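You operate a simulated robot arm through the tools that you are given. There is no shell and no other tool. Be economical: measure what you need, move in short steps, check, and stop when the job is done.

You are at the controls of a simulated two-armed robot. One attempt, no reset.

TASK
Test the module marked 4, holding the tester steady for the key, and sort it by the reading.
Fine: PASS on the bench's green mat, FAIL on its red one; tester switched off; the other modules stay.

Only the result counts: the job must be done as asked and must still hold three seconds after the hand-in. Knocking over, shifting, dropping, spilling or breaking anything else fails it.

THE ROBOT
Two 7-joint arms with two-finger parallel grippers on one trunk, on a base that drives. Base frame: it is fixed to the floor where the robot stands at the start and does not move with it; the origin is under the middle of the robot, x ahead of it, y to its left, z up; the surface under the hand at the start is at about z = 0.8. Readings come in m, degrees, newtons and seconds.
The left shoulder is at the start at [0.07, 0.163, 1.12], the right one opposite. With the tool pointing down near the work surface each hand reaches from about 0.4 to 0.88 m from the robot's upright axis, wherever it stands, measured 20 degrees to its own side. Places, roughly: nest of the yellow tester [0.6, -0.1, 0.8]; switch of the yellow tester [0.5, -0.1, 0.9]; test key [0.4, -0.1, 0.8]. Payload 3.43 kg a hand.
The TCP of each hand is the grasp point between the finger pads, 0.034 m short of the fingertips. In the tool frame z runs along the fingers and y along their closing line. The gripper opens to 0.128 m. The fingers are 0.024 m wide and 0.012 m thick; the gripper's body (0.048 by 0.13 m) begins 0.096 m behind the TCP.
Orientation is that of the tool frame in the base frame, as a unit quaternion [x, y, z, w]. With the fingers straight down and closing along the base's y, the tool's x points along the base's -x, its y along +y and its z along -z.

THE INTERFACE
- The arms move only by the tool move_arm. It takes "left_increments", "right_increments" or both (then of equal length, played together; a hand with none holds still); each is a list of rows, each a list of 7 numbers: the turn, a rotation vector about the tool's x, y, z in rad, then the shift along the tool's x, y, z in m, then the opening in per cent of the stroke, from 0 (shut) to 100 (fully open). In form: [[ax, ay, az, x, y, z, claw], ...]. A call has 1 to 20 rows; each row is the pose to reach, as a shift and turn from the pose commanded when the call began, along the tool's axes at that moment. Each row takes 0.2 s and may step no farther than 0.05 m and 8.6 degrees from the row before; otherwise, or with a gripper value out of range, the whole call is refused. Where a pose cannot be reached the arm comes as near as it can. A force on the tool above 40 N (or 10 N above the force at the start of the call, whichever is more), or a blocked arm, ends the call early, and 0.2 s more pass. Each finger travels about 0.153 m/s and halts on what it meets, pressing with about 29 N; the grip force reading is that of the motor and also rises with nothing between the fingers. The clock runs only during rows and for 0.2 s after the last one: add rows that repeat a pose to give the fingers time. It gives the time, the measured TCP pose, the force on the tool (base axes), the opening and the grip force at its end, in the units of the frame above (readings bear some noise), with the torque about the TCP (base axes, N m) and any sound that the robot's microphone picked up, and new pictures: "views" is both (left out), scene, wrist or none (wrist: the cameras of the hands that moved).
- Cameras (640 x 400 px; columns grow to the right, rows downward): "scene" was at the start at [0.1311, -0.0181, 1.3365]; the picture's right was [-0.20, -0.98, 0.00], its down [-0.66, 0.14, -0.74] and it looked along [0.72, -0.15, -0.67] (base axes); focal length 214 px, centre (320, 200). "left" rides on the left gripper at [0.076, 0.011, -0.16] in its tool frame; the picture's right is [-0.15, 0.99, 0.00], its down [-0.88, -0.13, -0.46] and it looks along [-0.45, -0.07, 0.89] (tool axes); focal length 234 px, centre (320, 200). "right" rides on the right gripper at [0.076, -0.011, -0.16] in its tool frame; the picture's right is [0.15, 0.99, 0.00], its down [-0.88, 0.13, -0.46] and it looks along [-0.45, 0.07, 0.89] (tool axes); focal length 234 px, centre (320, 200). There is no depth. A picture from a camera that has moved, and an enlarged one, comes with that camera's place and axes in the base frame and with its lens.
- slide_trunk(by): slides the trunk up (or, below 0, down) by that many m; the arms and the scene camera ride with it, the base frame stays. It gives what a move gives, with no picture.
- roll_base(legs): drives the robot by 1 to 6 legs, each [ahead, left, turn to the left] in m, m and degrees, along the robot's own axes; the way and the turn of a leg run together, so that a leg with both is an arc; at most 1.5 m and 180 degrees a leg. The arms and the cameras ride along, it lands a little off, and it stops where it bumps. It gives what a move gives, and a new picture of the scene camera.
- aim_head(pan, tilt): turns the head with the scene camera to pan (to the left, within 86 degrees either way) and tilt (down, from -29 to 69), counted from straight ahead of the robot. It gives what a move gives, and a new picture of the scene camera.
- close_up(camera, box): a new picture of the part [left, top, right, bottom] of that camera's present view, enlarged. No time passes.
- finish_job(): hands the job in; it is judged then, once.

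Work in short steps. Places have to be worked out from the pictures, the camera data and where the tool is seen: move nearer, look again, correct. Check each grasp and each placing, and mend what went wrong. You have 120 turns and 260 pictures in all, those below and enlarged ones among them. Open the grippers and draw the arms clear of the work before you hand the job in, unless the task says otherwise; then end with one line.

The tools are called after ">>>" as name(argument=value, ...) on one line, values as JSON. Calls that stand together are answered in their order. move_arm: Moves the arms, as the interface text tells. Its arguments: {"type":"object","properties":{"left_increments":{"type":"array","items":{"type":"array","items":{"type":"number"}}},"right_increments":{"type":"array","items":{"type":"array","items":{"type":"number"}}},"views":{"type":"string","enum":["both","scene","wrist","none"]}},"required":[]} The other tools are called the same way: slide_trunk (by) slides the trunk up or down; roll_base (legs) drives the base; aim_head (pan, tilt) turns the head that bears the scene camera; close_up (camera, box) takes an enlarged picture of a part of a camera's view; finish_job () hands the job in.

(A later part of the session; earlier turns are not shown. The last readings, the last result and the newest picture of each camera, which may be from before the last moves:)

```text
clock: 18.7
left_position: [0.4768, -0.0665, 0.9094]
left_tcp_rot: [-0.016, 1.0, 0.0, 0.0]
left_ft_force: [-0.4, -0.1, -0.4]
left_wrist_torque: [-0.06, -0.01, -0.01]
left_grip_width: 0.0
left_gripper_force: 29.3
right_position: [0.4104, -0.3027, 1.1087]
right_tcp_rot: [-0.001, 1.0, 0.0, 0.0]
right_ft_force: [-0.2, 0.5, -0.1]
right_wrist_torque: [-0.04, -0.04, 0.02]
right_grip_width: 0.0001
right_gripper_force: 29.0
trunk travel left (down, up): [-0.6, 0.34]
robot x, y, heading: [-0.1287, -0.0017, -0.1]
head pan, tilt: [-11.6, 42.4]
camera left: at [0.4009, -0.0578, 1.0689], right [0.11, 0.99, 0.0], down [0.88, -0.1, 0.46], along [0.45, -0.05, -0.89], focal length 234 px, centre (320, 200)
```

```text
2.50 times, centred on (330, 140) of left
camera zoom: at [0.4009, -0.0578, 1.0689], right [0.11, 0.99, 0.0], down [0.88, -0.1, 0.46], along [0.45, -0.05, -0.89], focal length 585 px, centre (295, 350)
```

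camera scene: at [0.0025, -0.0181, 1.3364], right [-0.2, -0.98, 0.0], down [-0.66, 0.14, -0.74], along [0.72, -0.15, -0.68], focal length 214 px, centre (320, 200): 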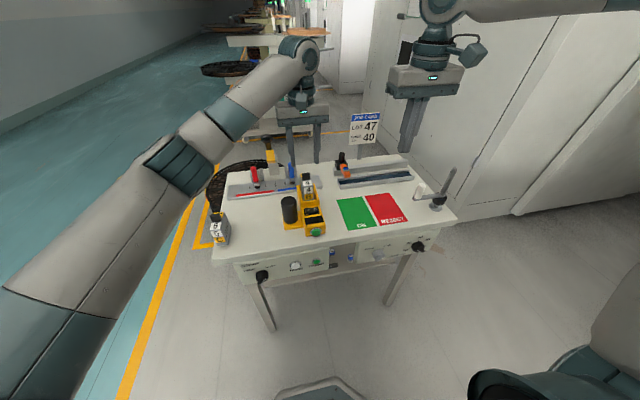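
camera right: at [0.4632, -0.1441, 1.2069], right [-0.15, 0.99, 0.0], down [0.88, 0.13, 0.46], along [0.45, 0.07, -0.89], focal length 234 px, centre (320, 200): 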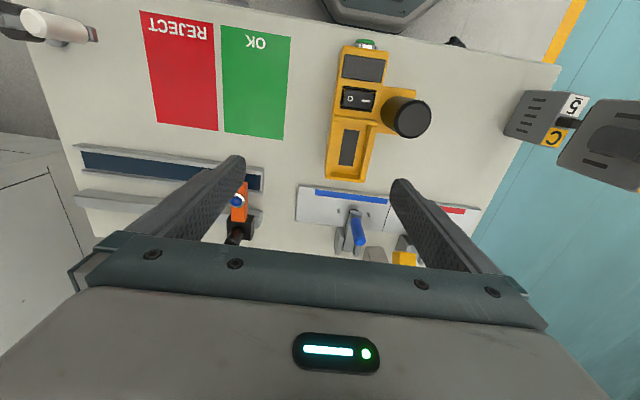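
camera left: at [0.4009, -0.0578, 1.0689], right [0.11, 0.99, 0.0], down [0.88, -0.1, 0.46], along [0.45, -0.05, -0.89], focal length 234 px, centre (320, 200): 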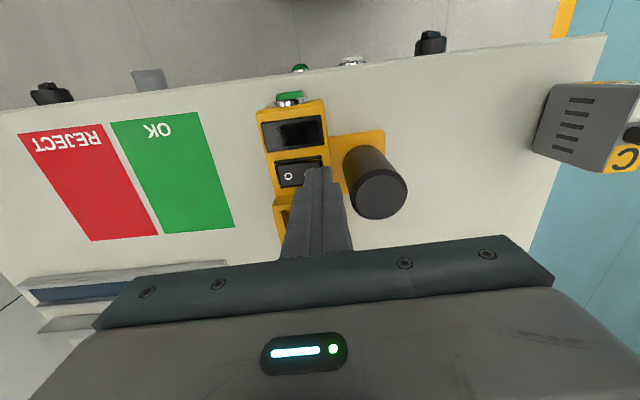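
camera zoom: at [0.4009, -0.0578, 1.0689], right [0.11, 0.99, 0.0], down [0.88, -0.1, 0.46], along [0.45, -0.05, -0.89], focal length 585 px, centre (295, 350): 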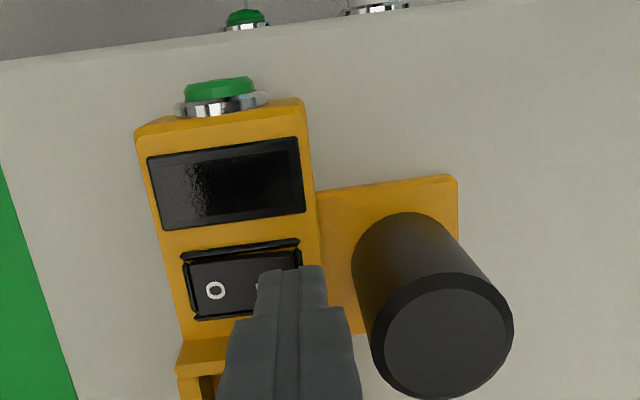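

The closed tips are just over the "I" end at z 0.875. I shift 3 mm to −y and press down gently.

>>> move_arm(left_increments=[[0, 0, 0, 0, -0.003, 0.005, 0], [0, 0, 0, 0, -0.003, 0.012, 0], [0, 0, 0, 0, -0.003, 0.018, 0], [0, 0, 0, 0, -0.003, 0.022, 0], [0, 0, 0, 0, -0.003, 0.026, 0], [0, 0, 0, 0, -0.003, 0.026, 0]], views="none")

>>> close_up(camera="scene", box=[275, 160, 345, 250])

```text
clock: 20.1
left_position: [0.4783, -0.0717, 0.8876]
left_tcp_rot: [-0.017, 1.0, -0.001, 0.003]
left_ft_force: [7.4, 1.7, 28.6]
left_wrist_torque: [-0.25, -0.2, 0.07]
left_grip_width: 0.0001
left_gripper_force: 29.1
right_position: [0.4085, -0.3003, 1.1099]
right_tcp_rot: [-0.001, 1.0, 0.0, 0.001]
right_ft_force: [1.2, -0.1, -0.7]
right_wrist_torque: [-0.03, 0.01, -0.01]
right_grip_width: 0.0003
right_gripper_force: 29.2
trunk travel left (down, up): [-0.6, 0.34]
robot x, y, heading: [-0.1265, -0.0042, 0.1]
head pan, tilt: [-11.6, 42.4]
```

```text
4.44 times, centred on (310, 205) of scene
camera zoom: at [-0.0001, -0.0174, 1.3371], right [-0.2, -0.98, 0.0], down [-0.66, 0.13, -0.74], along [0.72, -0.15, -0.67], focal length 953 px, centre (364, 178)
```

zoom: 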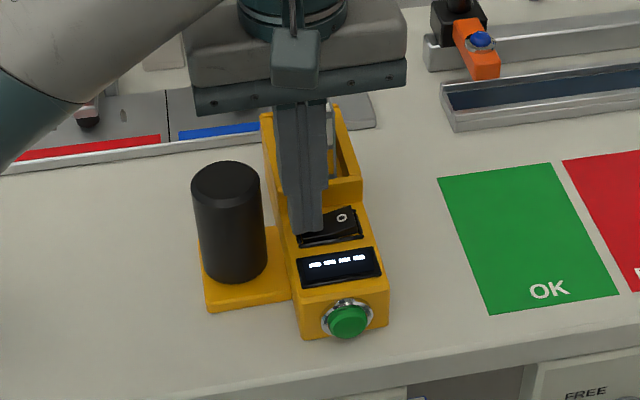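

The display has come on ("----"), so the tester is on. I lift off, swing above the handle while turning the left hand about −75° (so its wrist camera stays out of the right hand's way), and open to straddle it.

>>> move_arm(left_increments=[[0, 0, 0, 0, 0, -0.03, 0], [0, 0, 0, 0, 0, -0.07, 0], [0, 0, 0, 0, 0.0, -0.11, 0], [0, 0, 0.14, -0.004, 0.012, -0.11, 20], [0, 0, 0.28, -0.008, 0.025, -0.11, 40], [0, 0, 0.42, -0.012, 0.04, -0.11, 60], [0, 0, 0.56, -0.0137, 0.0506, -0.11, 60], [0, 0, 0.7, -0.0137, 0.0506, -0.11, 60], [0, 0, 0.84, -0.0137, 0.0506, -0.11, 60], [0, 0, 0.98, -0.0137, 0.0506, -0.11, 60], [0, 0, 1.12, -0.0137, 0.0506, -0.11, 60], [0, 0, 1.26, -0.0137, 0.0506, -0.11, 60], [0, 0, 1.34, -0.0137, 0.0506, -0.11, 60], [0, 0, 1.34, -0.0137, 0.0506, -0.11, 60]], views="both")

>>> close_up(camera="scene", box=[265, 160, 345, 250])

```text
clock: 23.1
left_position: [0.4923, -0.0216, 0.9936]
left_tcp_rot: [0.609, 0.793, 0.0, 0.0]
left_ft_force: [0.9, 0.4, -0.7]
left_wrist_torque: [0.03, -0.01, -0.01]
left_grip_width: 0.0768
left_gripper_force: 0.1
right_position: [0.4102, -0.3021, 1.1089]
right_tcp_rot: [-0.001, 1.0, 0.001, 0.0]
right_ft_force: [-0.3, 0.4, -0.7]
right_wrist_torque: [0.01, 0.02, 0.05]
right_grip_width: 0.0002
right_gripper_force: 29.0
trunk travel left (down, up): [-0.6, 0.34]
robot x, y, heading: [-0.1279, 0.0015, 0.0]
head pan, tilt: [-11.6, 42.4]
camera scene: at [0.0019, -0.0181, 1.3365], right [-0.2, -0.98, 0.0], down [-0.66, 0.14, -0.74], along [0.72, -0.15, -0.67], focal length 214 px, centre (320, 200)
camera left: at [0.4836, 0.0542, 1.1534], right [0.99, 0.12, 0.0], down [0.1, -0.88, 0.46], along [0.05, -0.45, -0.89], focal length 234 px, centre (320, 200)
```

scene: 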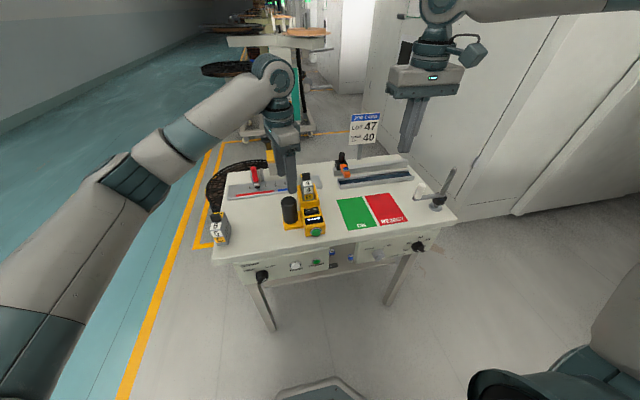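
left: 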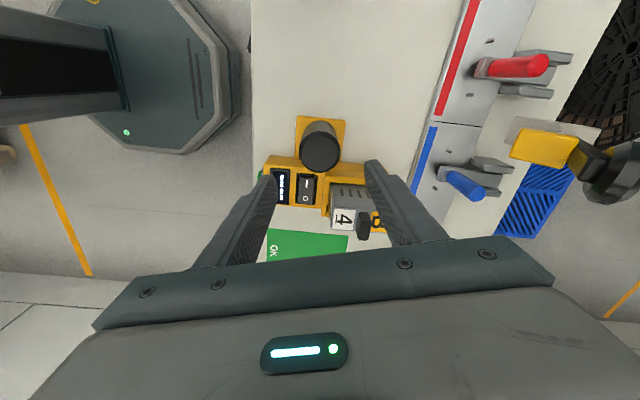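

```text
4.44 times, centred on (305, 205) of scene
camera zoom: at [0.0019, -0.0181, 1.3365], right [-0.2, -0.98, 0.0], down [-0.66, 0.14, -0.74], along [0.72, -0.15, -0.67], focal length 953 px, centre (387, 178)
```

zoom: 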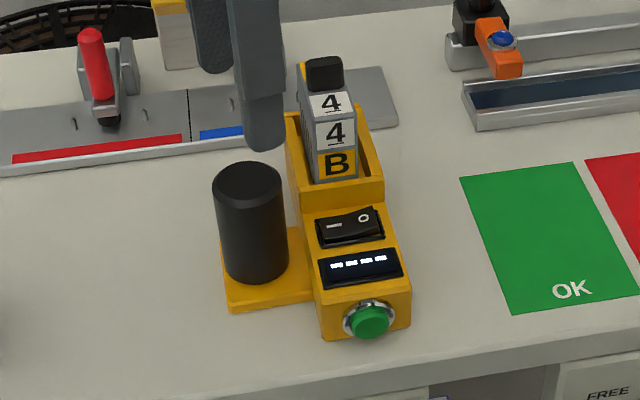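

The fingers straddle the handle in line. I lower so that the tips stay above the tester's deck and close on the handle.

>>> move_arm(left_increments=[[0, 0, 0, 0, -0.0015, 0.04, 60], [0, 0, 0, 0, -0.0015, 0.08, 60], [0, 0, 0, 0, -0.0015, 0.114, 60], [0, 0, 0, 0, -0.0015, 0.114, 50], [0, 0, 0, 0, -0.0015, 0.114, 42], [0, 0, 0, 0, -0.0015, 0.114, 36], [0, 0, 0, 0, -0.0015, 0.114, 30], [0, 0, 0, 0, -0.0015, 0.114, 30]], views="wrist")

>>> close_up(camera="scene", box=[265, 160, 345, 250])

```text
clock: 24.9
left_position: [0.4929, -0.025, 0.8804]
left_tcp_rot: [0.608, 0.794, 0.001, 0.0]
left_ft_force: [-0.2, 0.7, 0.9]
left_wrist_torque: [-0.08, -0.1, 0.05]
left_grip_width: 0.0462
left_gripper_force: 28.9
right_position: [0.4112, -0.3012, 1.1088]
right_tcp_rot: [-0.001, 1.0, 0.0, 0.0]
right_ft_force: [0.5, -0.5, 0.1]
right_wrist_torque: [-0.02, -0.01, 0.03]
right_grip_width: 0.0001
right_gripper_force: 29.1
trunk travel left (down, up): [-0.6, 0.34]
robot x, y, heading: [-0.1287, 0.0022, 0.1]
head pan, tilt: [-11.6, 42.4]
camera left: at [0.4839, 0.0509, 1.0397], right [0.99, 0.12, 0.0], down [0.1, -0.88, 0.46], along [0.05, -0.45, -0.89], focal length 234 px, centre (320, 200)
```

left: 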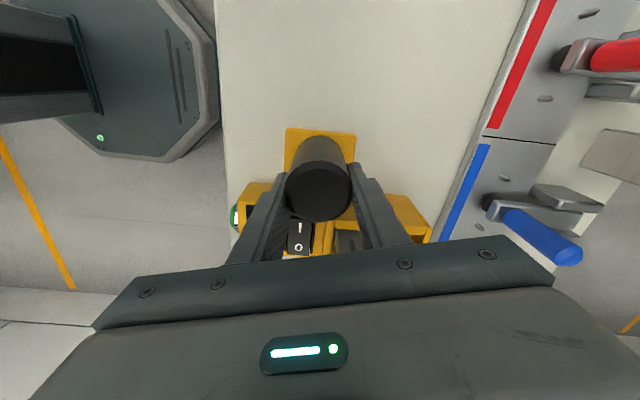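

```text
4.44 times, centred on (305, 205) of scene
camera zoom: at [0.002, -0.0181, 1.3364], right [-0.2, -0.98, 0.0], down [-0.66, 0.14, -0.74], along [0.72, -0.15, -0.67], focal length 953 px, centre (387, 178)
```

zoom: 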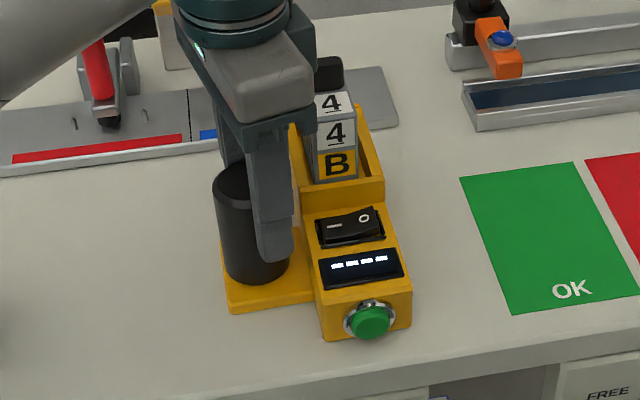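

The handle is held firmly. The key is at about [0.408, −0.089, 0.824]. I bring the closed right hand in front of it, high first.

>>> move_arm(right_increments=[[0, 0, 0, 0.03, 0.03, 0, 0], [0, 0, 0, 0.0505, 0.07, 0, 0], [0, 0, 0, 0.0505, 0.115, 0, 0], [0, 0, 0, 0.0505, 0.16, 0, 0], [0, 0, 0, 0.0505, 0.19, 0.01, 0], [0, 0, 0, 0.0505, 0.212, 0.04, 0], [0, 0, 0, 0.0505, 0.212, 0.085, 0], [0, 0, 0, 0.0505, 0.212, 0.13, 0], [0, 0, 0, 0.0505, 0.212, 0.15, 0], [0, 0, 0, 0.0505, 0.212, 0.15, 0]], views="both")

```text
clock: 27.1
left_position: [0.4921, -0.0252, 0.8806]
left_tcp_rot: [0.608, 0.794, 0.001, -0.001]
left_ft_force: [0.7, -0.2, 1.1]
left_wrist_torque: [0.01, 0.1, 0.1]
left_grip_width: 0.0461
left_gripper_force: 29.2
right_position: [0.3535, -0.1205, 0.9643]
right_tcp_rot: [-0.001, 1.0, 0.001, 0.0]
right_ft_force: [-1.0, 0.1, 0.6]
right_wrist_torque: [-0.02, -0.02, 0.04]
right_grip_width: 0.0
right_gripper_force: 28.7
right hand out of reach, approached as far as the arm can: row 5, 6, 7, 8, 9, 10
trunk travel left (down, up): [-0.6, 0.34]
robot x, y, heading: [-0.1311, 0.0019, 0.1]
head pan, tilt: [-11.6, 42.4]
camera scene: at [0.0019, -0.0179, 1.3364], right [-0.2, -0.98, 0.0], down [-0.66, 0.14, -0.74], along [0.72, -0.15, -0.67], focal length 214 px, centre (320, 200)
camera right: at [0.2774, -0.1331, 1.1232], right [-0.15, 0.99, 0.0], down [0.88, 0.13, 0.46], along [0.45, 0.07, -0.89], focal length 234 px, centre (320, 200)
```

scene: 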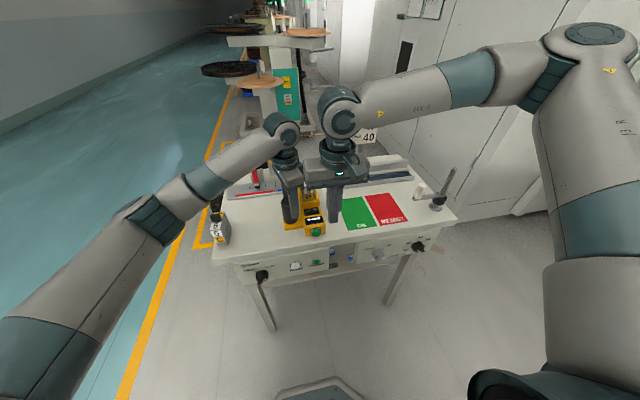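
right: 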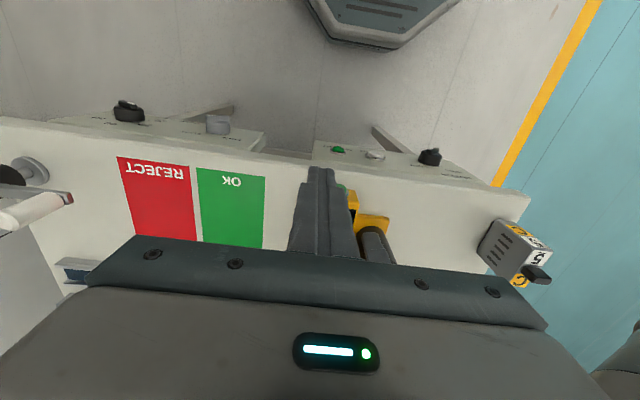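

The right arm is at its sideways limit about 3 cm short. Tilting the hand about 15° so the fingertips lean to +y should get the tips there with the wrist further right.

>>> move_arm(right_increments=[[-0.13, 0, 0, 0, 0, 0, 0], [-0.26, 0, 0, 0, 0, 0, 0], [-0.26, 0, 0, 0, 0, 0, 0]], views="wrist")

```text
clock: 27.9
left_position: [0.4924, -0.0257, 0.8792]
left_tcp_rot: [0.608, 0.794, -0.001, 0.0]
left_ft_force: [-1.4, 1.4, 0.5]
left_wrist_torque: [0.14, -0.1, -0.03]
left_grip_width: 0.0462
left_gripper_force: 28.4
right_position: [0.3539, -0.1184, 0.9651]
right_tcp_rot: [-0.001, 0.992, 0.13, 0.0]
right_ft_force: [0.2, 0.3, -1.2]
right_wrist_torque: [0.0, -0.01, 0.0]
right_grip_width: 0.0
right_gripper_force: 28.9
trunk travel left (down, up): [-0.6, 0.34]
robot x, y, heading: [-0.13, -0.0008, 0.0]
head pan, tilt: [-11.6, 42.4]
camera right: at [0.2776, -0.1708, 1.1155], right [-0.15, 0.96, 0.26], down [0.88, 0.01, 0.47], along [0.45, 0.3, -0.84], focal length 234 px, centre (320, 200)
```

right: 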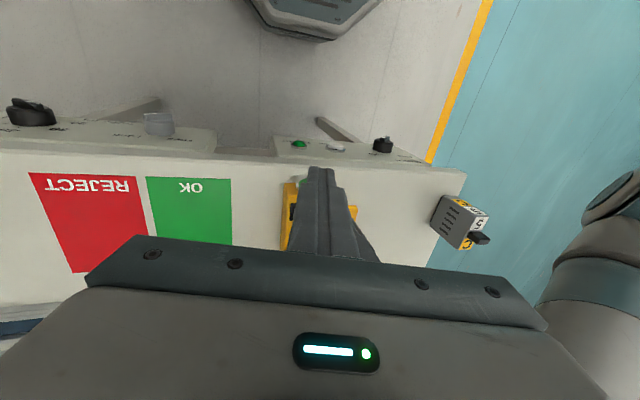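

Tilt took. Now I move to in front of the key at key height, about 4 cm short of it.

>>> move_arm(right_increments=[[0, 0, 0, 0, -0.003, 0.04, 0], [0, 0, 0, 0, -0.006, 0.08, 0], [0, 0, 0, -0.001, -0.0083, 0.1127, 0], [0, 0, 0, -0.001, -0.0083, 0.1127, 0]], views="both")

>>> close_up(camera="scene", box=[275, 170, 355, 250])

>>> close_up(camera="right", box=[240, 120, 400, 280])

```text
clock: 28.9
left_position: [0.4921, -0.0249, 0.8796]
left_tcp_rot: [0.609, 0.794, 0.001, 0.0]
left_ft_force: [-1.0, 0.5, -0.7]
left_wrist_torque: [0.05, -0.16, 0.0]
left_grip_width: 0.0459
left_gripper_force: 29.3
right_position: [0.3538, -0.1023, 0.8569]
right_tcp_rot: [0.0, 0.992, 0.13, 0.0]
right_ft_force: [-0.3, 1.2, 0.2]
right_wrist_torque: [-0.01, 0.01, -0.02]
right_grip_width: 0.0004
right_gripper_force: 28.4
right hand out of reach, approached as far as the arm can: row 3, 4
trunk travel left (down, up): [-0.6, 0.34]
robot x, y, heading: [-0.1315, -0.0016, -0.0]
head pan, tilt: [-11.6, 42.4]
camera scene: at [0.002, -0.0178, 1.3365], right [-0.2, -0.98, 0.0], down [-0.66, 0.14, -0.74], along [0.72, -0.15, -0.67], focal length 214 px, centre (320, 200)
camera right: at [0.2775, -0.1553, 1.0078], right [-0.15, 0.96, 0.26], down [0.88, 0.01, 0.47], along [0.45, 0.29, -0.84], focal length 234 px, centre (320, 200)
```

scene: 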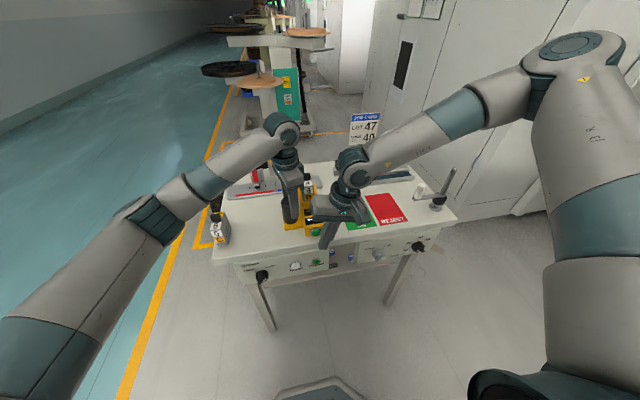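
right: 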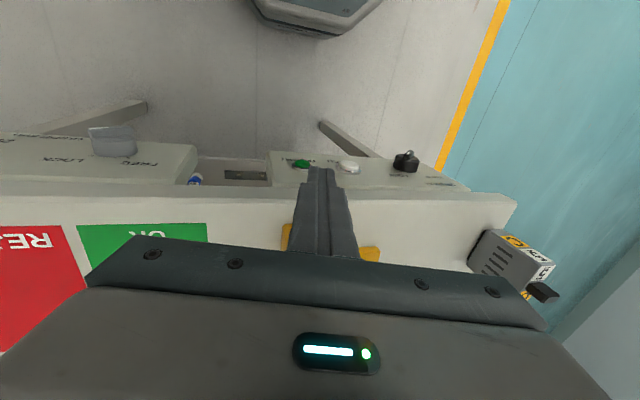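

```text
5.00 times, centred on (315, 210) of scene
camera zoom: at [0.002, -0.0178, 1.3365], right [-0.2, -0.98, 0.0], down [-0.66, 0.14, -0.74], along [0.72, -0.15, -0.67], focal length 1072 px, centre (345, 150)
```

zoom: 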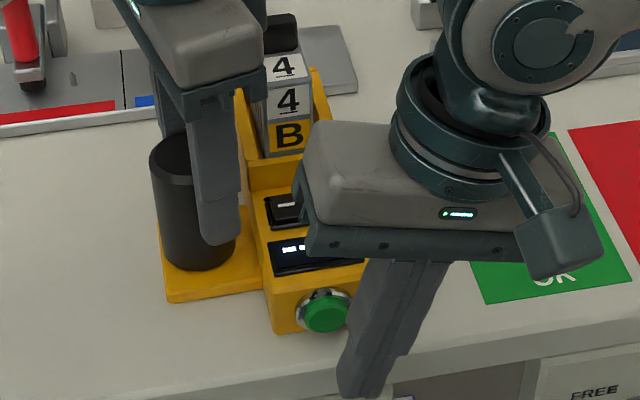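

```text
2.50 times, centred on (320, 200) of right
camera zoom: at [0.2775, -0.1553, 1.0078], right [-0.15, 0.96, 0.26], down [0.88, 0.01, 0.47], along [0.45, 0.29, -0.84], focal length 585 px, centre (320, 200)
```

zoom: 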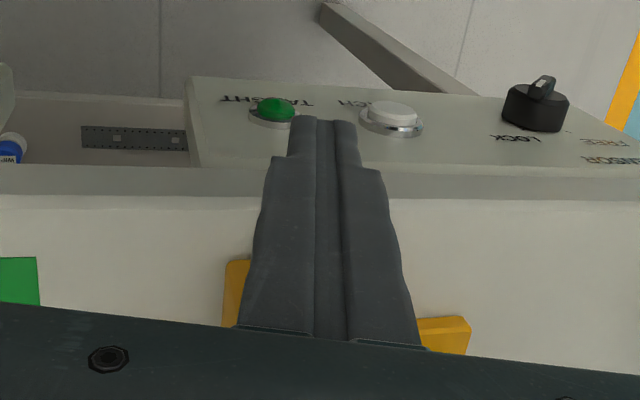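

The fingertips sit in front of the key, slightly to the right and high. I advance 3 cm while correcting 6 mm to +y and 8 mm down.

>>> move_arm(right_increments=[[0, 0, 0, -0.012, 0.0037, 0.0093, 0], [0, 0, 0, -0.026, 0.0037, 0.0093, 0], [0, 0, 0, -0.03, 0.0037, 0.0093, 0], [0, 0, 0, -0.03, 0.0037, 0.0093, 0]], views="none")

>>> close_up(camera="scene", box=[275, 170, 355, 250])

>>> close_up(camera="right", box=[240, 120, 400, 280])

```text
clock: 29.9
left_position: [0.4923, -0.0246, 0.8798]
left_tcp_rot: [0.608, 0.794, 0.0, 0.0]
left_ft_force: [0.1, 0.0, 0.0]
left_wrist_torque: [0.1, -0.1, -0.01]
left_grip_width: 0.0463
left_gripper_force: 29.4
right_position: [0.378, -0.109, 0.857]
right_tcp_rot: [-0.002, 0.991, 0.13, 0.0]
right_ft_force: [0.4, 0.5, -0.7]
right_wrist_torque: [0.04, -0.03, 0.01]
right_grip_width: 0.0003
right_gripper_force: 29.0
right hand out of reach, approached as far as the arm can: row 1, 2, 3, 4
trunk travel left (down, up): [-0.6, 0.34]
robot x, y, heading: [-0.1355, 0.0014, 0.2]
head pan, tilt: [-11.6, 42.4]
```

```text
5.00 times, centred on (315, 210) of scene
camera zoom: at [0.0022, -0.018, 1.3364], right [-0.2, -0.98, 0.0], down [-0.66, 0.14, -0.74], along [0.72, -0.15, -0.67], focal length 1072 px, centre (345, 150)
```

zoom: 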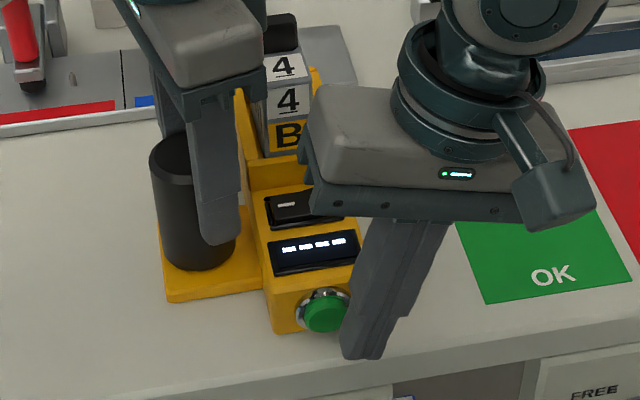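

```text
2.50 times, centred on (320, 200) of right
camera zoom: at [0.303, -0.1621, 1.008], right [-0.15, 0.96, 0.26], down [0.88, 0.01, 0.47], along [0.45, 0.3, -0.84], focal length 585 px, centre (320, 200)
```

zoom: 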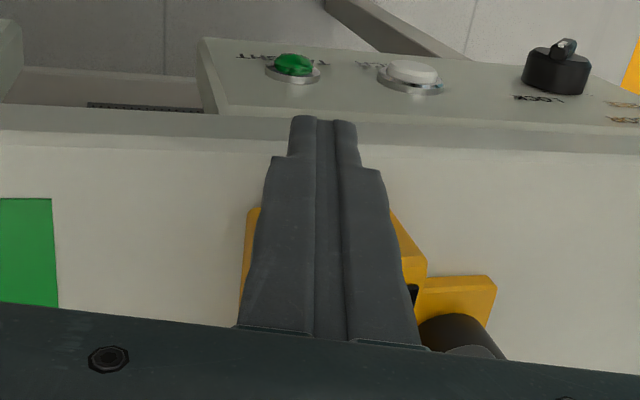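

The sideways limit still binds, leaving the tip about 1 cm too far right. I tilt another 12° for more margin and aim the tip at the key again.

>>> move_arm(right_increments=[[-0.11, 0, 0, 0, 0, 0, 0], [-0.22, 0, 0, 0, 0, 0, 0], [-0.22, 0, 0, 0, 0.001, 0.006, 0], [-0.22, 0, 0, 0, 0.001, 0.0126, 0], [-0.22, 0, 0, 0, 0.001, 0.0126, 0]], views="none")

>>> close_up(camera="scene", box=[275, 170, 355, 250])

```text
clock: 31.1
left_position: [0.4932, -0.0248, 0.8791]
left_tcp_rot: [0.608, 0.794, 0.0, 0.0]
left_ft_force: [0.1, 0.5, -0.5]
left_wrist_torque: [0.04, -0.13, 0.03]
left_grip_width: 0.0461
left_gripper_force: 28.7
right_position: [0.3791, -0.1042, 0.8442]
right_tcp_rot: [0.0, 0.971, 0.238, 0.0]
right_ft_force: [-1.3, -0.5, 0.2]
right_wrist_torque: [-0.01, 0.0, 0.06]
right_grip_width: 0.0
right_gripper_force: 28.9
trunk travel left (down, up): [-0.6, 0.34]
robot x, y, heading: [-0.1296, 0.0004, -0.2]
head pan, tilt: [-11.6, 42.4]
```

```text
5.00 times, centred on (315, 210) of scene
camera zoom: at [0.0022, -0.018, 1.3364], right [-0.2, -0.98, 0.0], down [-0.66, 0.14, -0.74], along [0.72, -0.15, -0.67], focal length 1072 px, centre (345, 150)
```

zoom: 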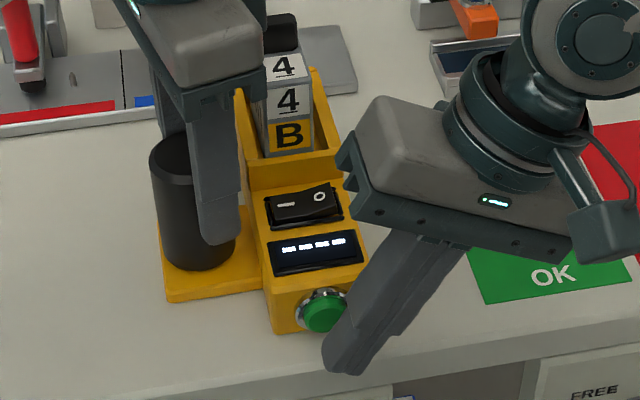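

Now it reaches, the tip is right before the key, and the display stays visible. I push forward in small steps.

>>> move_arm(right_increments=[[0, 0, 0, -0.006, 0.0027, 0.0014, 0], [0, 0, 0, -0.012, 0.0027, 0.0014, 0], [0, 0, 0, -0.015, 0.0027, 0.0014, 0], [0, 0, 0, -0.018, 0.0027, 0.0014, 0], [0, 0, 0, -0.018, 0.0027, 0.0014, 0]], views="none")

>>> close_up(camera="scene", box=[275, 170, 355, 250])

```text
clock: 32.3
left_position: [0.493, -0.0251, 0.8809]
left_tcp_rot: [0.607, 0.795, -0.001, 0.0]
left_ft_force: [4.5, 0.0, 0.5]
left_wrist_torque: [0.1, 0.06, 0.27]
left_grip_width: 0.0462
left_gripper_force: 28.9
right_position: [0.3966, -0.103, 0.8444]
right_tcp_rot: [-0.001, 0.971, 0.239, -0.001]
right_ft_force: [-5.1, 0.2, 2.1]
right_wrist_torque: [0.02, 0.09, 0.05]
right_grip_width: 0.0001
right_gripper_force: 28.9
trunk travel left (down, up): [-0.6, 0.34]
robot x, y, heading: [-0.1297, 0.0046, -0.1]
head pan, tilt: [-11.6, 42.4]
heard: click
```

```text
5.00 times, centred on (315, 210) of scene
camera zoom: at [0.0021, -0.0181, 1.3365], right [-0.2, -0.98, 0.0], down [-0.66, 0.14, -0.74], along [0.72, -0.15, -0.67], focal length 1072 px, centre (345, 150)
```

zoom: 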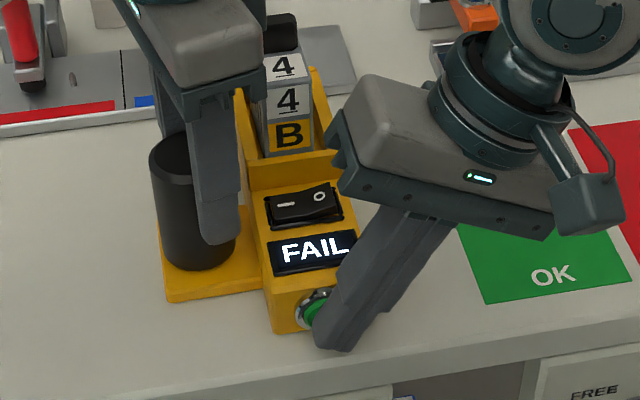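

Click heard and the display reads FAIL. I draw the right hand back off the key and re-read the display.

>>> move_arm(right_increments=[[0, 0, 0, 0.02, 0, 0, 0], [0, 0, 0, 0.035, 0, -0.03, 0], [0, 0, 0, 0.035, 0, -0.07, 0], [0, 0, 0, 0.035, 0, -0.11, 0], [0, 0, 0, 0.035, -0.02, -0.15, 0], [0, 0, 0, 0.035, -0.06, -0.18, 0]], views="none")

>>> close_up(camera="scene", box=[275, 160, 365, 250])

```text
clock: 33.7
left_position: [0.4918, -0.0257, 0.8807]
left_tcp_rot: [0.608, 0.794, 0.001, -0.001]
left_ft_force: [-0.8, -0.1, 0.2]
left_wrist_torque: [0.0, -0.07, -0.15]
left_grip_width: 0.0462
left_gripper_force: 28.9
right_position: [0.3601, -0.2383, 0.9726]
right_tcp_rot: [-0.001, 0.971, 0.238, 0.0]
right_ft_force: [-0.7, 0.2, 0.8]
right_wrist_torque: [0.05, -0.02, -0.01]
right_grip_width: 0.0
right_gripper_force: 28.9
trunk travel left (down, up): [-0.6, 0.34]
robot x, y, heading: [-0.1295, 0.0003, -0.1]
head pan, tilt: [-11.6, 42.4]
```

```text
4.44 times, centred on (320, 205) of scene
camera zoom: at [0.0014, -0.0198, 1.3365], right [-0.2, -0.98, 0.0], down [-0.66, 0.14, -0.74], along [0.72, -0.15, -0.67], focal length 953 px, centre (320, 178)
```

zoom: 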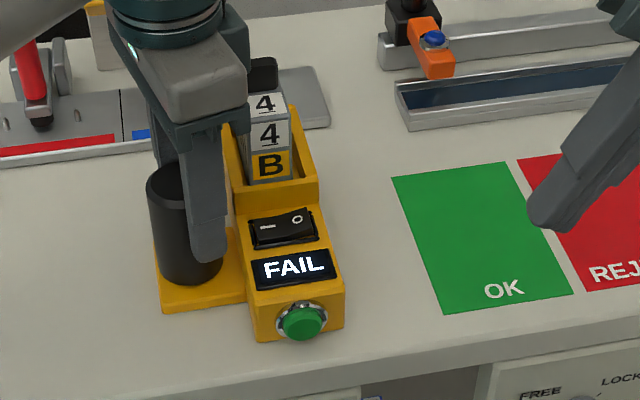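

FAIL stands. The left hand releases the handle, rises, turns back and goes above the "O" half of the rocker with closed fingers, while the right hand moves further aside.

>>> move_arm(left_increments=[[0, 0, 0, 0, 0, 0, 45], [0, 0, 0, 0, 0, 0, 60], [0, 0, 0, 0, 0, -0.04, 60], [0, 0, 0, 0, 0, -0.085, 60], [0, 0, 0, 0, 0, -0.12, 60], [0, 0, -0.14, -0.015, -0.007, -0.12, 40], [0, 0, -0.28, -0.03, -0.014, -0.12, 20], [0, 0, -0.42, -0.045, -0.02, -0.12, 0], [0, 0, -0.56, -0.06, -0.027, -0.12, 0], [0, 0, -0.7, -0.0747, -0.0342, -0.12, 0], [0, 0, -0.84, -0.0747, -0.0342, -0.12, 0], [0, 0, -0.98, -0.0747, -0.0342, -0.12, 0], [0, 0, -1.12, -0.0747, -0.0342, -0.12, 0], [0, 0, -1.26, -0.0747, -0.0342, -0.12, 0], [0, 0, -1.34, -0.0747, -0.0342, -0.12, 0], [0, 0, -1.34, -0.0747, -0.0342, -0.08, 0], [0, 0, -1.34, -0.0747, -0.0342, -0.04, 0], [0, 0, -1.34, -0.0747, -0.0342, -0.028, 0], [0, 0, -1.34, -0.0747, -0.0342, -0.028, 0]], right_increments=[[0, 0, 0, 0, -0.03, 0, 0], [0, 0, 0, 0, -0.06, -0.03, 0], [0, 0, 0, 0, -0.08, -0.06, 0], [0.1, 0, 0, 0, -0.08, -0.06, 0], [0.2, 0, 0, 0, -0.08, -0.06, 0], [0.3, 0, 0, 0, -0.08, -0.06, 0], [0.4, 0, 0, 0, -0.08, -0.06, 0], [0.48, 0, 0, 0, -0.08, -0.06, 0], [0.48, 0, 0, 0, -0.08, -0.06, 0], [0.48, 0, 0, 0, -0.08, -0.06, 0], [0.48, 0, 0, 0, -0.08, -0.06, 0], [0.48, 0, 0, 0, -0.08, -0.06, 0], [0.48, 0, 0, 0, -0.08, -0.06, 0], [0.48, 0, 0, 0, -0.08, -0.06, 0], [0.48, 0, 0, 0, -0.08, -0.06, 0], [0.48, 0, 0, 0, -0.08, -0.06, 0], [0.48, 0, 0, 0, -0.08, -0.06, 0], [0.48, 0, 0, 0, -0.08, -0.06, 0], [0.48, 0, 0, 0, -0.08, -0.06, 0]], views="both")

>>> close_up(camera="scene", box=[270, 160, 350, 250])

>>> close_up(camera="left", box=[240, 60, 420, 220])

```text
clock: 37.7
left_position: [0.477, -0.1037, 0.9038]
left_tcp_rot: [-0.017, 1.0, 0.0, 0.0]
left_ft_force: [-0.2, -0.5, -0.6]
left_wrist_torque: [-0.02, 0.02, 0.05]
left_grip_width: 0.0
left_gripper_force: 29.7
right_position: [0.3616, -0.3386, 0.9926]
right_tcp_rot: [-0.001, 1.0, 0.001, 0.0]
right_ft_force: [-0.2, 0.5, 0.5]
right_wrist_torque: [-0.01, -0.02, -0.01]
right_grip_width: 0.0
right_gripper_force: 28.9
trunk travel left (down, up): [-0.6, 0.34]
robot x, y, heading: [-0.1296, 0.0031, -0.0]
head pan, tilt: [-11.6, 42.4]
camera scene: at [0.002, -0.0181, 1.3365], right [-0.2, -0.98, 0.0], down [-0.66, 0.14, -0.74], along [0.72, -0.15, -0.67], focal length 214 px, centre (320, 200)
camera right: at [0.2865, -0.3497, 1.1516], right [-0.15, 0.99, 0.0], down [0.88, 0.13, 0.46], along [0.45, 0.07, -0.89], focal length 234 px, centre (320, 200)
camera left: at [0.4005, -0.0949, 1.0631], right [0.11, 0.99, 0.0], down [0.88, -0.1, 0.46], along [0.45, -0.05, -0.89], focal length 234 px, centre (320, 200)
```

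scene: 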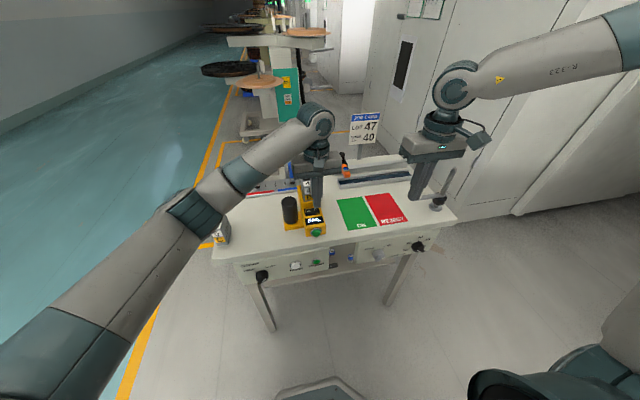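
right: 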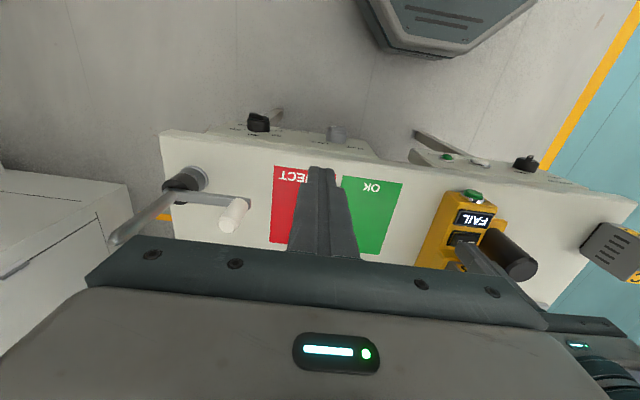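
left: 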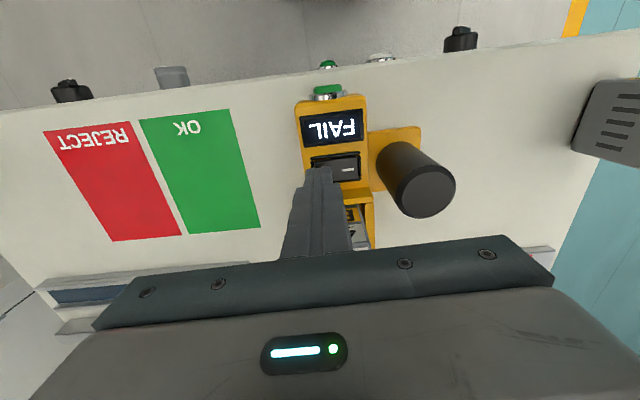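

```text
4.44 times, centred on (310, 205) of scene
camera zoom: at [0.002, -0.0181, 1.3365], right [-0.2, -0.98, 0.0], down [-0.66, 0.14, -0.74], along [0.72, -0.15, -0.67], focal length 953 px, centre (364, 178)
```

zoom: 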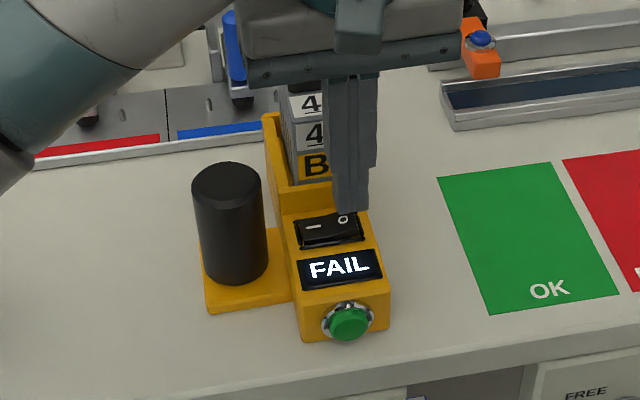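

```text
2.50 times, centred on (330, 140) of left
camera zoom: at [0.4005, -0.0949, 1.0631], right [0.11, 0.99, 0.0], down [0.88, -0.1, 0.46], along [0.45, -0.05, -0.89], focal length 585 px, centre (295, 350)
```

zoom: 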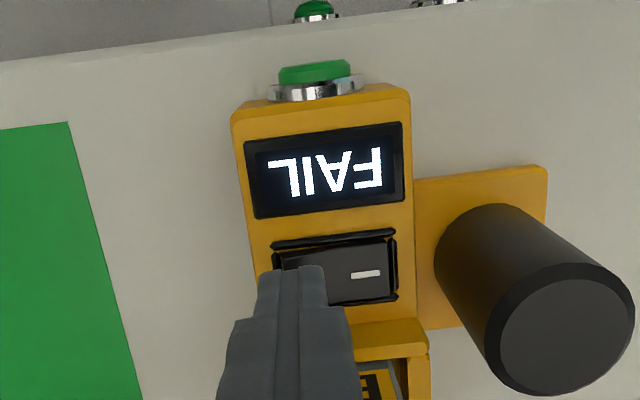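

The tips are over the "O" half. I press down.

>>> move_arm(left_increments=[[0, 0, 0, 0, -0.003, 0.006, 0], [0, 0, 0, 0, -0.003, 0.012, 0], [0, 0, 0, 0, -0.003, 0.017, 0], [0, 0, 0, 0, -0.003, 0.021, 0], [0, 0, 0, 0, -0.003, 0.021, 0]], views="none")

>>> close_up(camera="scene", box=[270, 160, 350, 250])

```text
clock: 38.9
left_position: [0.4776, -0.1072, 0.8876]
left_tcp_rot: [-0.016, 1.0, -0.002, 0.0]
left_ft_force: [0.7, -0.8, 8.8]
left_wrist_torque: [0.05, 0.0, -0.02]
left_grip_width: 0.0001
left_gripper_force: 29.0
right_position: [0.362, -0.3377, 0.993]
right_tcp_rot: [-0.001, 1.0, 0.002, 0.0]
right_ft_force: [0.4, -0.3, 0.0]
right_wrist_torque: [0.01, 0.01, -0.02]
right_grip_width: 0.0
right_gripper_force: 29.0
trunk travel left (down, up): [-0.6, 0.34]
robot x, y, heading: [-0.1305, -0.0053, 0.1]
head pan, tilt: [-11.6, 42.4]
```

```text
4.44 times, centred on (310, 205) of scene
camera zoom: at [0.001, -0.0182, 1.3367], right [-0.2, -0.98, 0.0], down [-0.66, 0.14, -0.74], along [0.72, -0.15, -0.67], focal length 953 px, centre (364, 178)
```

zoom: 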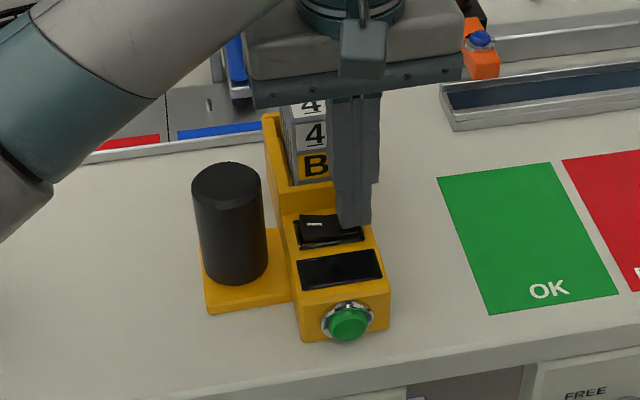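

The display is dark: switched off. I rise, go back above the module and open the fingers.

>>> move_arm(left_increments=[[0, 0, 0, 0, 0, -0.04, 0], [0, 0, 0, 0, 0, -0.09, 0], [0, 0, 0, 0, 0, -0.13, 0], [0, 0, 0, -0.035, 0.01, -0.13, 20], [0, 0, 0, -0.0707, 0.0195, -0.13, 45], [0, 0, 0, -0.0707, 0.0195, -0.12, 48], [0, 0, 0, -0.0707, 0.0195, -0.12, 48]], views="wrist")

>>> close_up(camera="left", box=[240, 40, 420, 220])

>>> close_up(camera="scene", box=[270, 160, 350, 250])

```text
clock: 40.5
left_position: [0.5475, -0.0808, 1.0078]
left_tcp_rot: [-0.018, 1.0, -0.001, 0.0]
left_ft_force: [-0.4, 0.2, -0.4]
left_wrist_torque: [0.0, 0.0, -0.01]
left_grip_width: 0.0614
left_gripper_force: 0.0
right_position: [0.3622, -0.3391, 0.9925]
right_tcp_rot: [-0.001, 1.0, 0.001, 0.001]
right_ft_force: [0.0, -0.1, 0.7]
right_wrist_torque: [0.0, -0.03, 0.04]
right_grip_width: 0.0
right_gripper_force: 28.7
trunk travel left (down, up): [-0.6, 0.34]
robot x, y, heading: [-0.1291, -0.0006, 0.3]
head pan, tilt: [-11.6, 42.4]
camera left: at [0.4726, -0.0723, 1.1665], right [0.11, 0.99, 0.0], down [0.88, -0.1, 0.46], along [0.45, -0.05, -0.89], focal length 234 px, centre (320, 200)
```

left: 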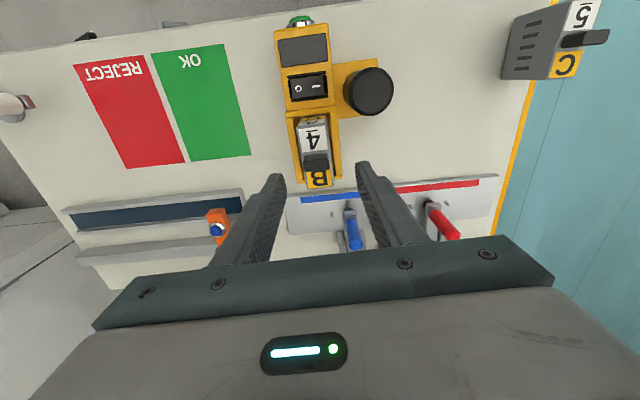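

```text
2.22 times, centred on (330, 130) of left
camera zoom: at [0.4726, -0.0723, 1.1665], right [0.11, 0.99, 0.0], down [0.88, -0.1, 0.46], along [0.45, -0.05, -0.89], focal length 520 px, centre (298, 356)
```

zoom: 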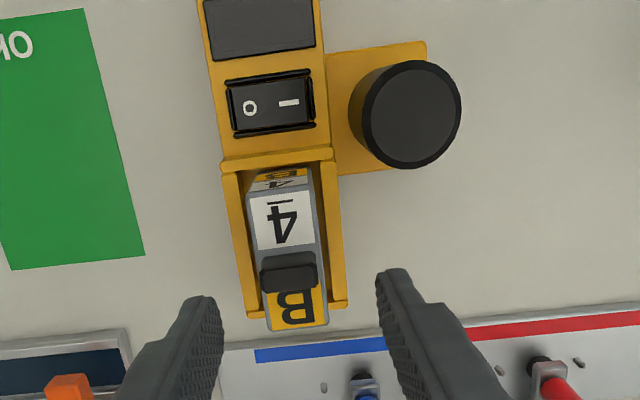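

```text
4.44 times, centred on (310, 205) of scene
camera zoom: at [0.0019, -0.0182, 1.3365], right [-0.2, -0.98, 0.0], down [-0.66, 0.14, -0.74], along [0.72, -0.15, -0.67], focal length 953 px, centre (364, 178)
```

zoom: 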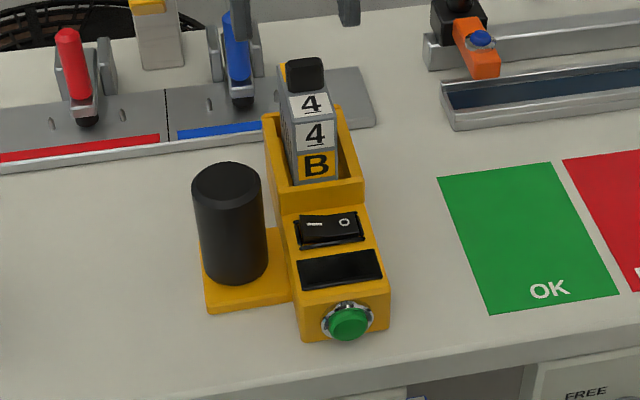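

The module is about 4 mm to −y of the hand's centre; I correct, descend, and close on it.

>>> move_arm(left_increments=[[0, 0, 0, 0, -0.004, 0.03, 48], [0, 0, 0, 0, -0.004, 0.07, 48], [0, 0, 0, 0, -0.004, 0.095, 48], [0, 0, 0, 0, -0.004, 0.095, 40], [0, 0, 0, 0, -0.004, 0.095, 30], [0, 0, 0, 0, -0.004, 0.095, 20], [0, 0, 0, 0, -0.004, 0.095, 10], [0, 0, 0, 0, -0.004, 0.095, 10]], views="none")

>>> close_up(camera="scene", box=[270, 160, 350, 250])

```text
clock: 42.3
left_position: [0.5486, -0.0893, 0.9101]
left_tcp_rot: [-0.017, 1.0, 0.0, 0.001]
left_ft_force: [0.2, -0.2, -0.2]
left_wrist_torque: [-0.04, -0.08, -0.04]
left_grip_width: 0.0317
left_gripper_force: 29.3
right_position: [0.3623, -0.3383, 0.9938]
right_tcp_rot: [-0.001, 1.0, 0.0, 0.0]
right_ft_force: [-0.3, 0.3, -0.2]
right_wrist_torque: [-0.01, 0.01, 0.02]
right_grip_width: 0.0
right_gripper_force: 29.2
trunk travel left (down, up): [-0.6, 0.34]
robot x, y, heading: [-0.1322, -0.0011, 0.3]
head pan, tilt: [-11.6, 42.4]
```

```text
4.44 times, centred on (310, 205) of scene
camera zoom: at [0.0019, -0.0182, 1.3365], right [-0.2, -0.98, 0.0], down [-0.66, 0.14, -0.74], along [0.72, -0.15, -0.67], focal length 953 px, centre (364, 178)
```

zoom: 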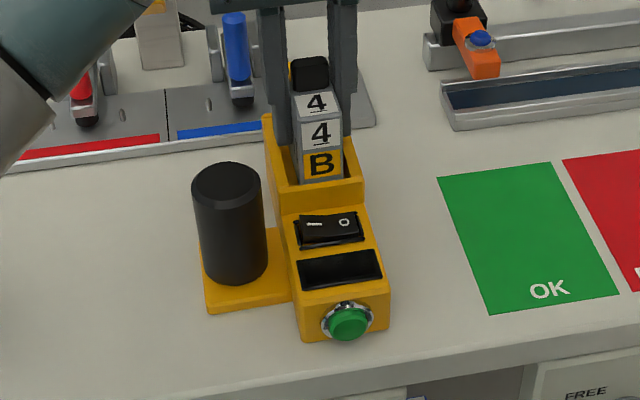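

Grasped (31.7 mm) and the tester hasn't moved. I lift the module straight up and raise the right hand clear, then roll the base sideways to the right so the left hand can serve the red mat (about x 0.41–0.565, y −0.30 to −0.40).

>>> move_arm(left_increments=[[0, 0, 0, 0, 0, -0.02, 10], [0, 0, 0, 0, 0, -0.06, 10], [0, 0, 0, 0, 0, -0.1, 10], [0, 0, 0, 0, 0, -0.14, 10], [0, 0, 0, 0, 0, -0.14, 10]], right_increments=[[0, 0, 0, 0, 0, -0.04, 0], [0, 0, 0, 0, 0, -0.08, 0], [0, 0, 0, 0, 0, -0.12, 0], [0, 0, 0, 0, 0, -0.16, 0], [0, 0, 0, 0, 0, -0.16, 0]], views="both")

>>> close_up(camera="scene", box=[270, 140, 490, 260])

```text
clock: 43.5
left_position: [0.5472, -0.0912, 1.0485]
left_tcp_rot: [-0.017, 1.0, 0.0, -0.001]
left_ft_force: [1.2, -0.6, -1.5]
left_wrist_torque: [0.01, 0.02, 0.01]
left_grip_width: 0.0317
left_gripper_force: 28.9
right_position: [0.3634, -0.3398, 1.1501]
right_tcp_rot: [-0.001, 1.0, 0.001, -0.001]
right_ft_force: [-0.4, 0.5, -0.7]
right_wrist_torque: [-0.02, -0.01, 0.04]
right_grip_width: 0.0
right_gripper_force: 28.4
trunk travel left (down, up): [-0.6, 0.34]
robot x, y, heading: [-0.1297, -0.0009, 0.2]
head pan, tilt: [-11.6, 42.4]
camera scene: at [0.0033, -0.0184, 1.3363], right [-0.2, -0.98, 0.0], down [-0.66, 0.14, -0.74], along [0.72, -0.15, -0.68], focal length 214 px, centre (320, 200)
camera right: at [0.2864, -0.3515, 1.3088], right [-0.15, 0.99, 0.0], down [0.88, 0.13, 0.45], along [0.45, 0.07, -0.89], focal length 234 px, centre (320, 200)
camera left: at [0.4726, -0.0817, 1.2082], right [0.11, 0.99, 0.0], down [0.89, -0.1, 0.45], along [0.45, -0.05, -0.89], focal length 234 px, centre (320, 200)
```

scene: 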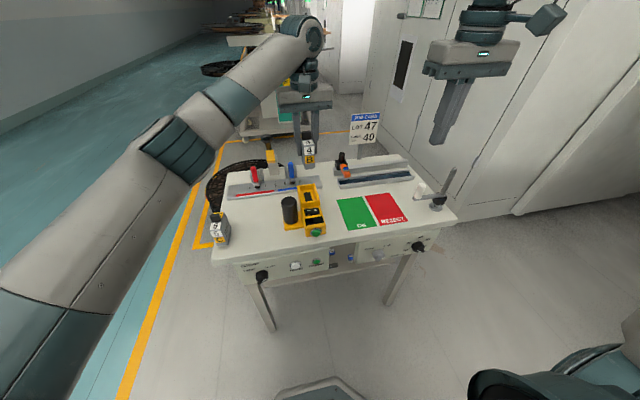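
right: 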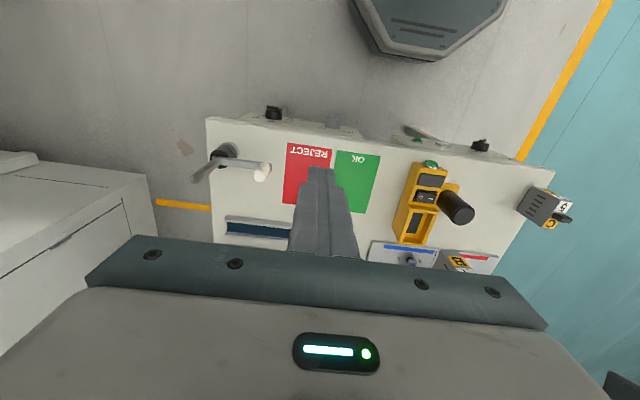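
left: 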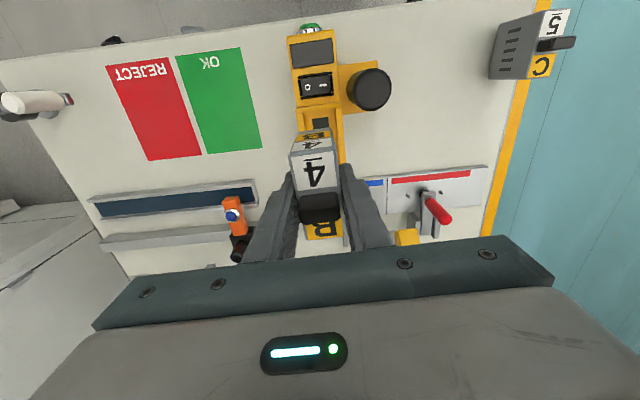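

```text
2.91 times, centred on (380, 200) of scene
camera zoom: at [0.0033, -0.0184, 1.3363], right [-0.2, -0.98, 0.0], down [-0.66, 0.14, -0.74], along [0.72, -0.15, -0.68], focal length 624 px, centre (146, 200)
```

zoom: 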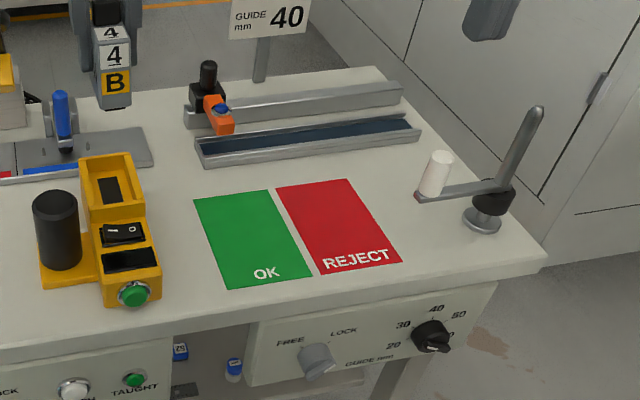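

The way sideways is free at this height. I roll the base 0.30 m to the right.

>>> roll_base(legs=[[0, -0.3, 0]])

```text
clock: 45.5
left_position: [0.5499, -0.3887, 1.0492]
left_tcp_rot: [-0.021, 1.0, 0.0, 0.0]
left_ft_force: [-0.5, -0.1, -2.6]
left_wrist_torque: [0.03, 0.0, 0.03]
left_grip_width: 0.0316
left_gripper_force: 28.9
right_position: [0.3654, -0.64, 1.1509]
right_tcp_rot: [-0.004, 1.0, 0.001, 0.0]
right_ft_force: [-0.5, 0.7, 1.1]
right_wrist_torque: [0.03, 0.03, 0.0]
right_grip_width: 0.0003
right_gripper_force: 28.9
trunk travel left (down, up): [-0.6, 0.34]
robot x, y, heading: [-0.1266, -0.3034, 0.3]
head pan, tilt: [-11.6, 42.4]
camera scene: at [0.0036, -0.3209, 1.3365], right [-0.19, -0.98, 0.0], down [-0.66, 0.13, -0.74], along [0.72, -0.14, -0.67], focal length 214 px, centre (320, 200)
```

scene: 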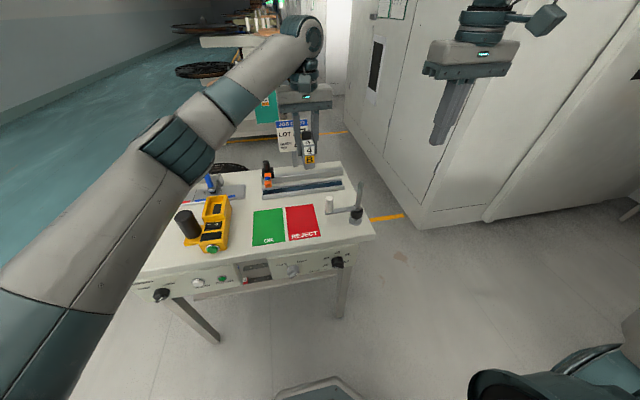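

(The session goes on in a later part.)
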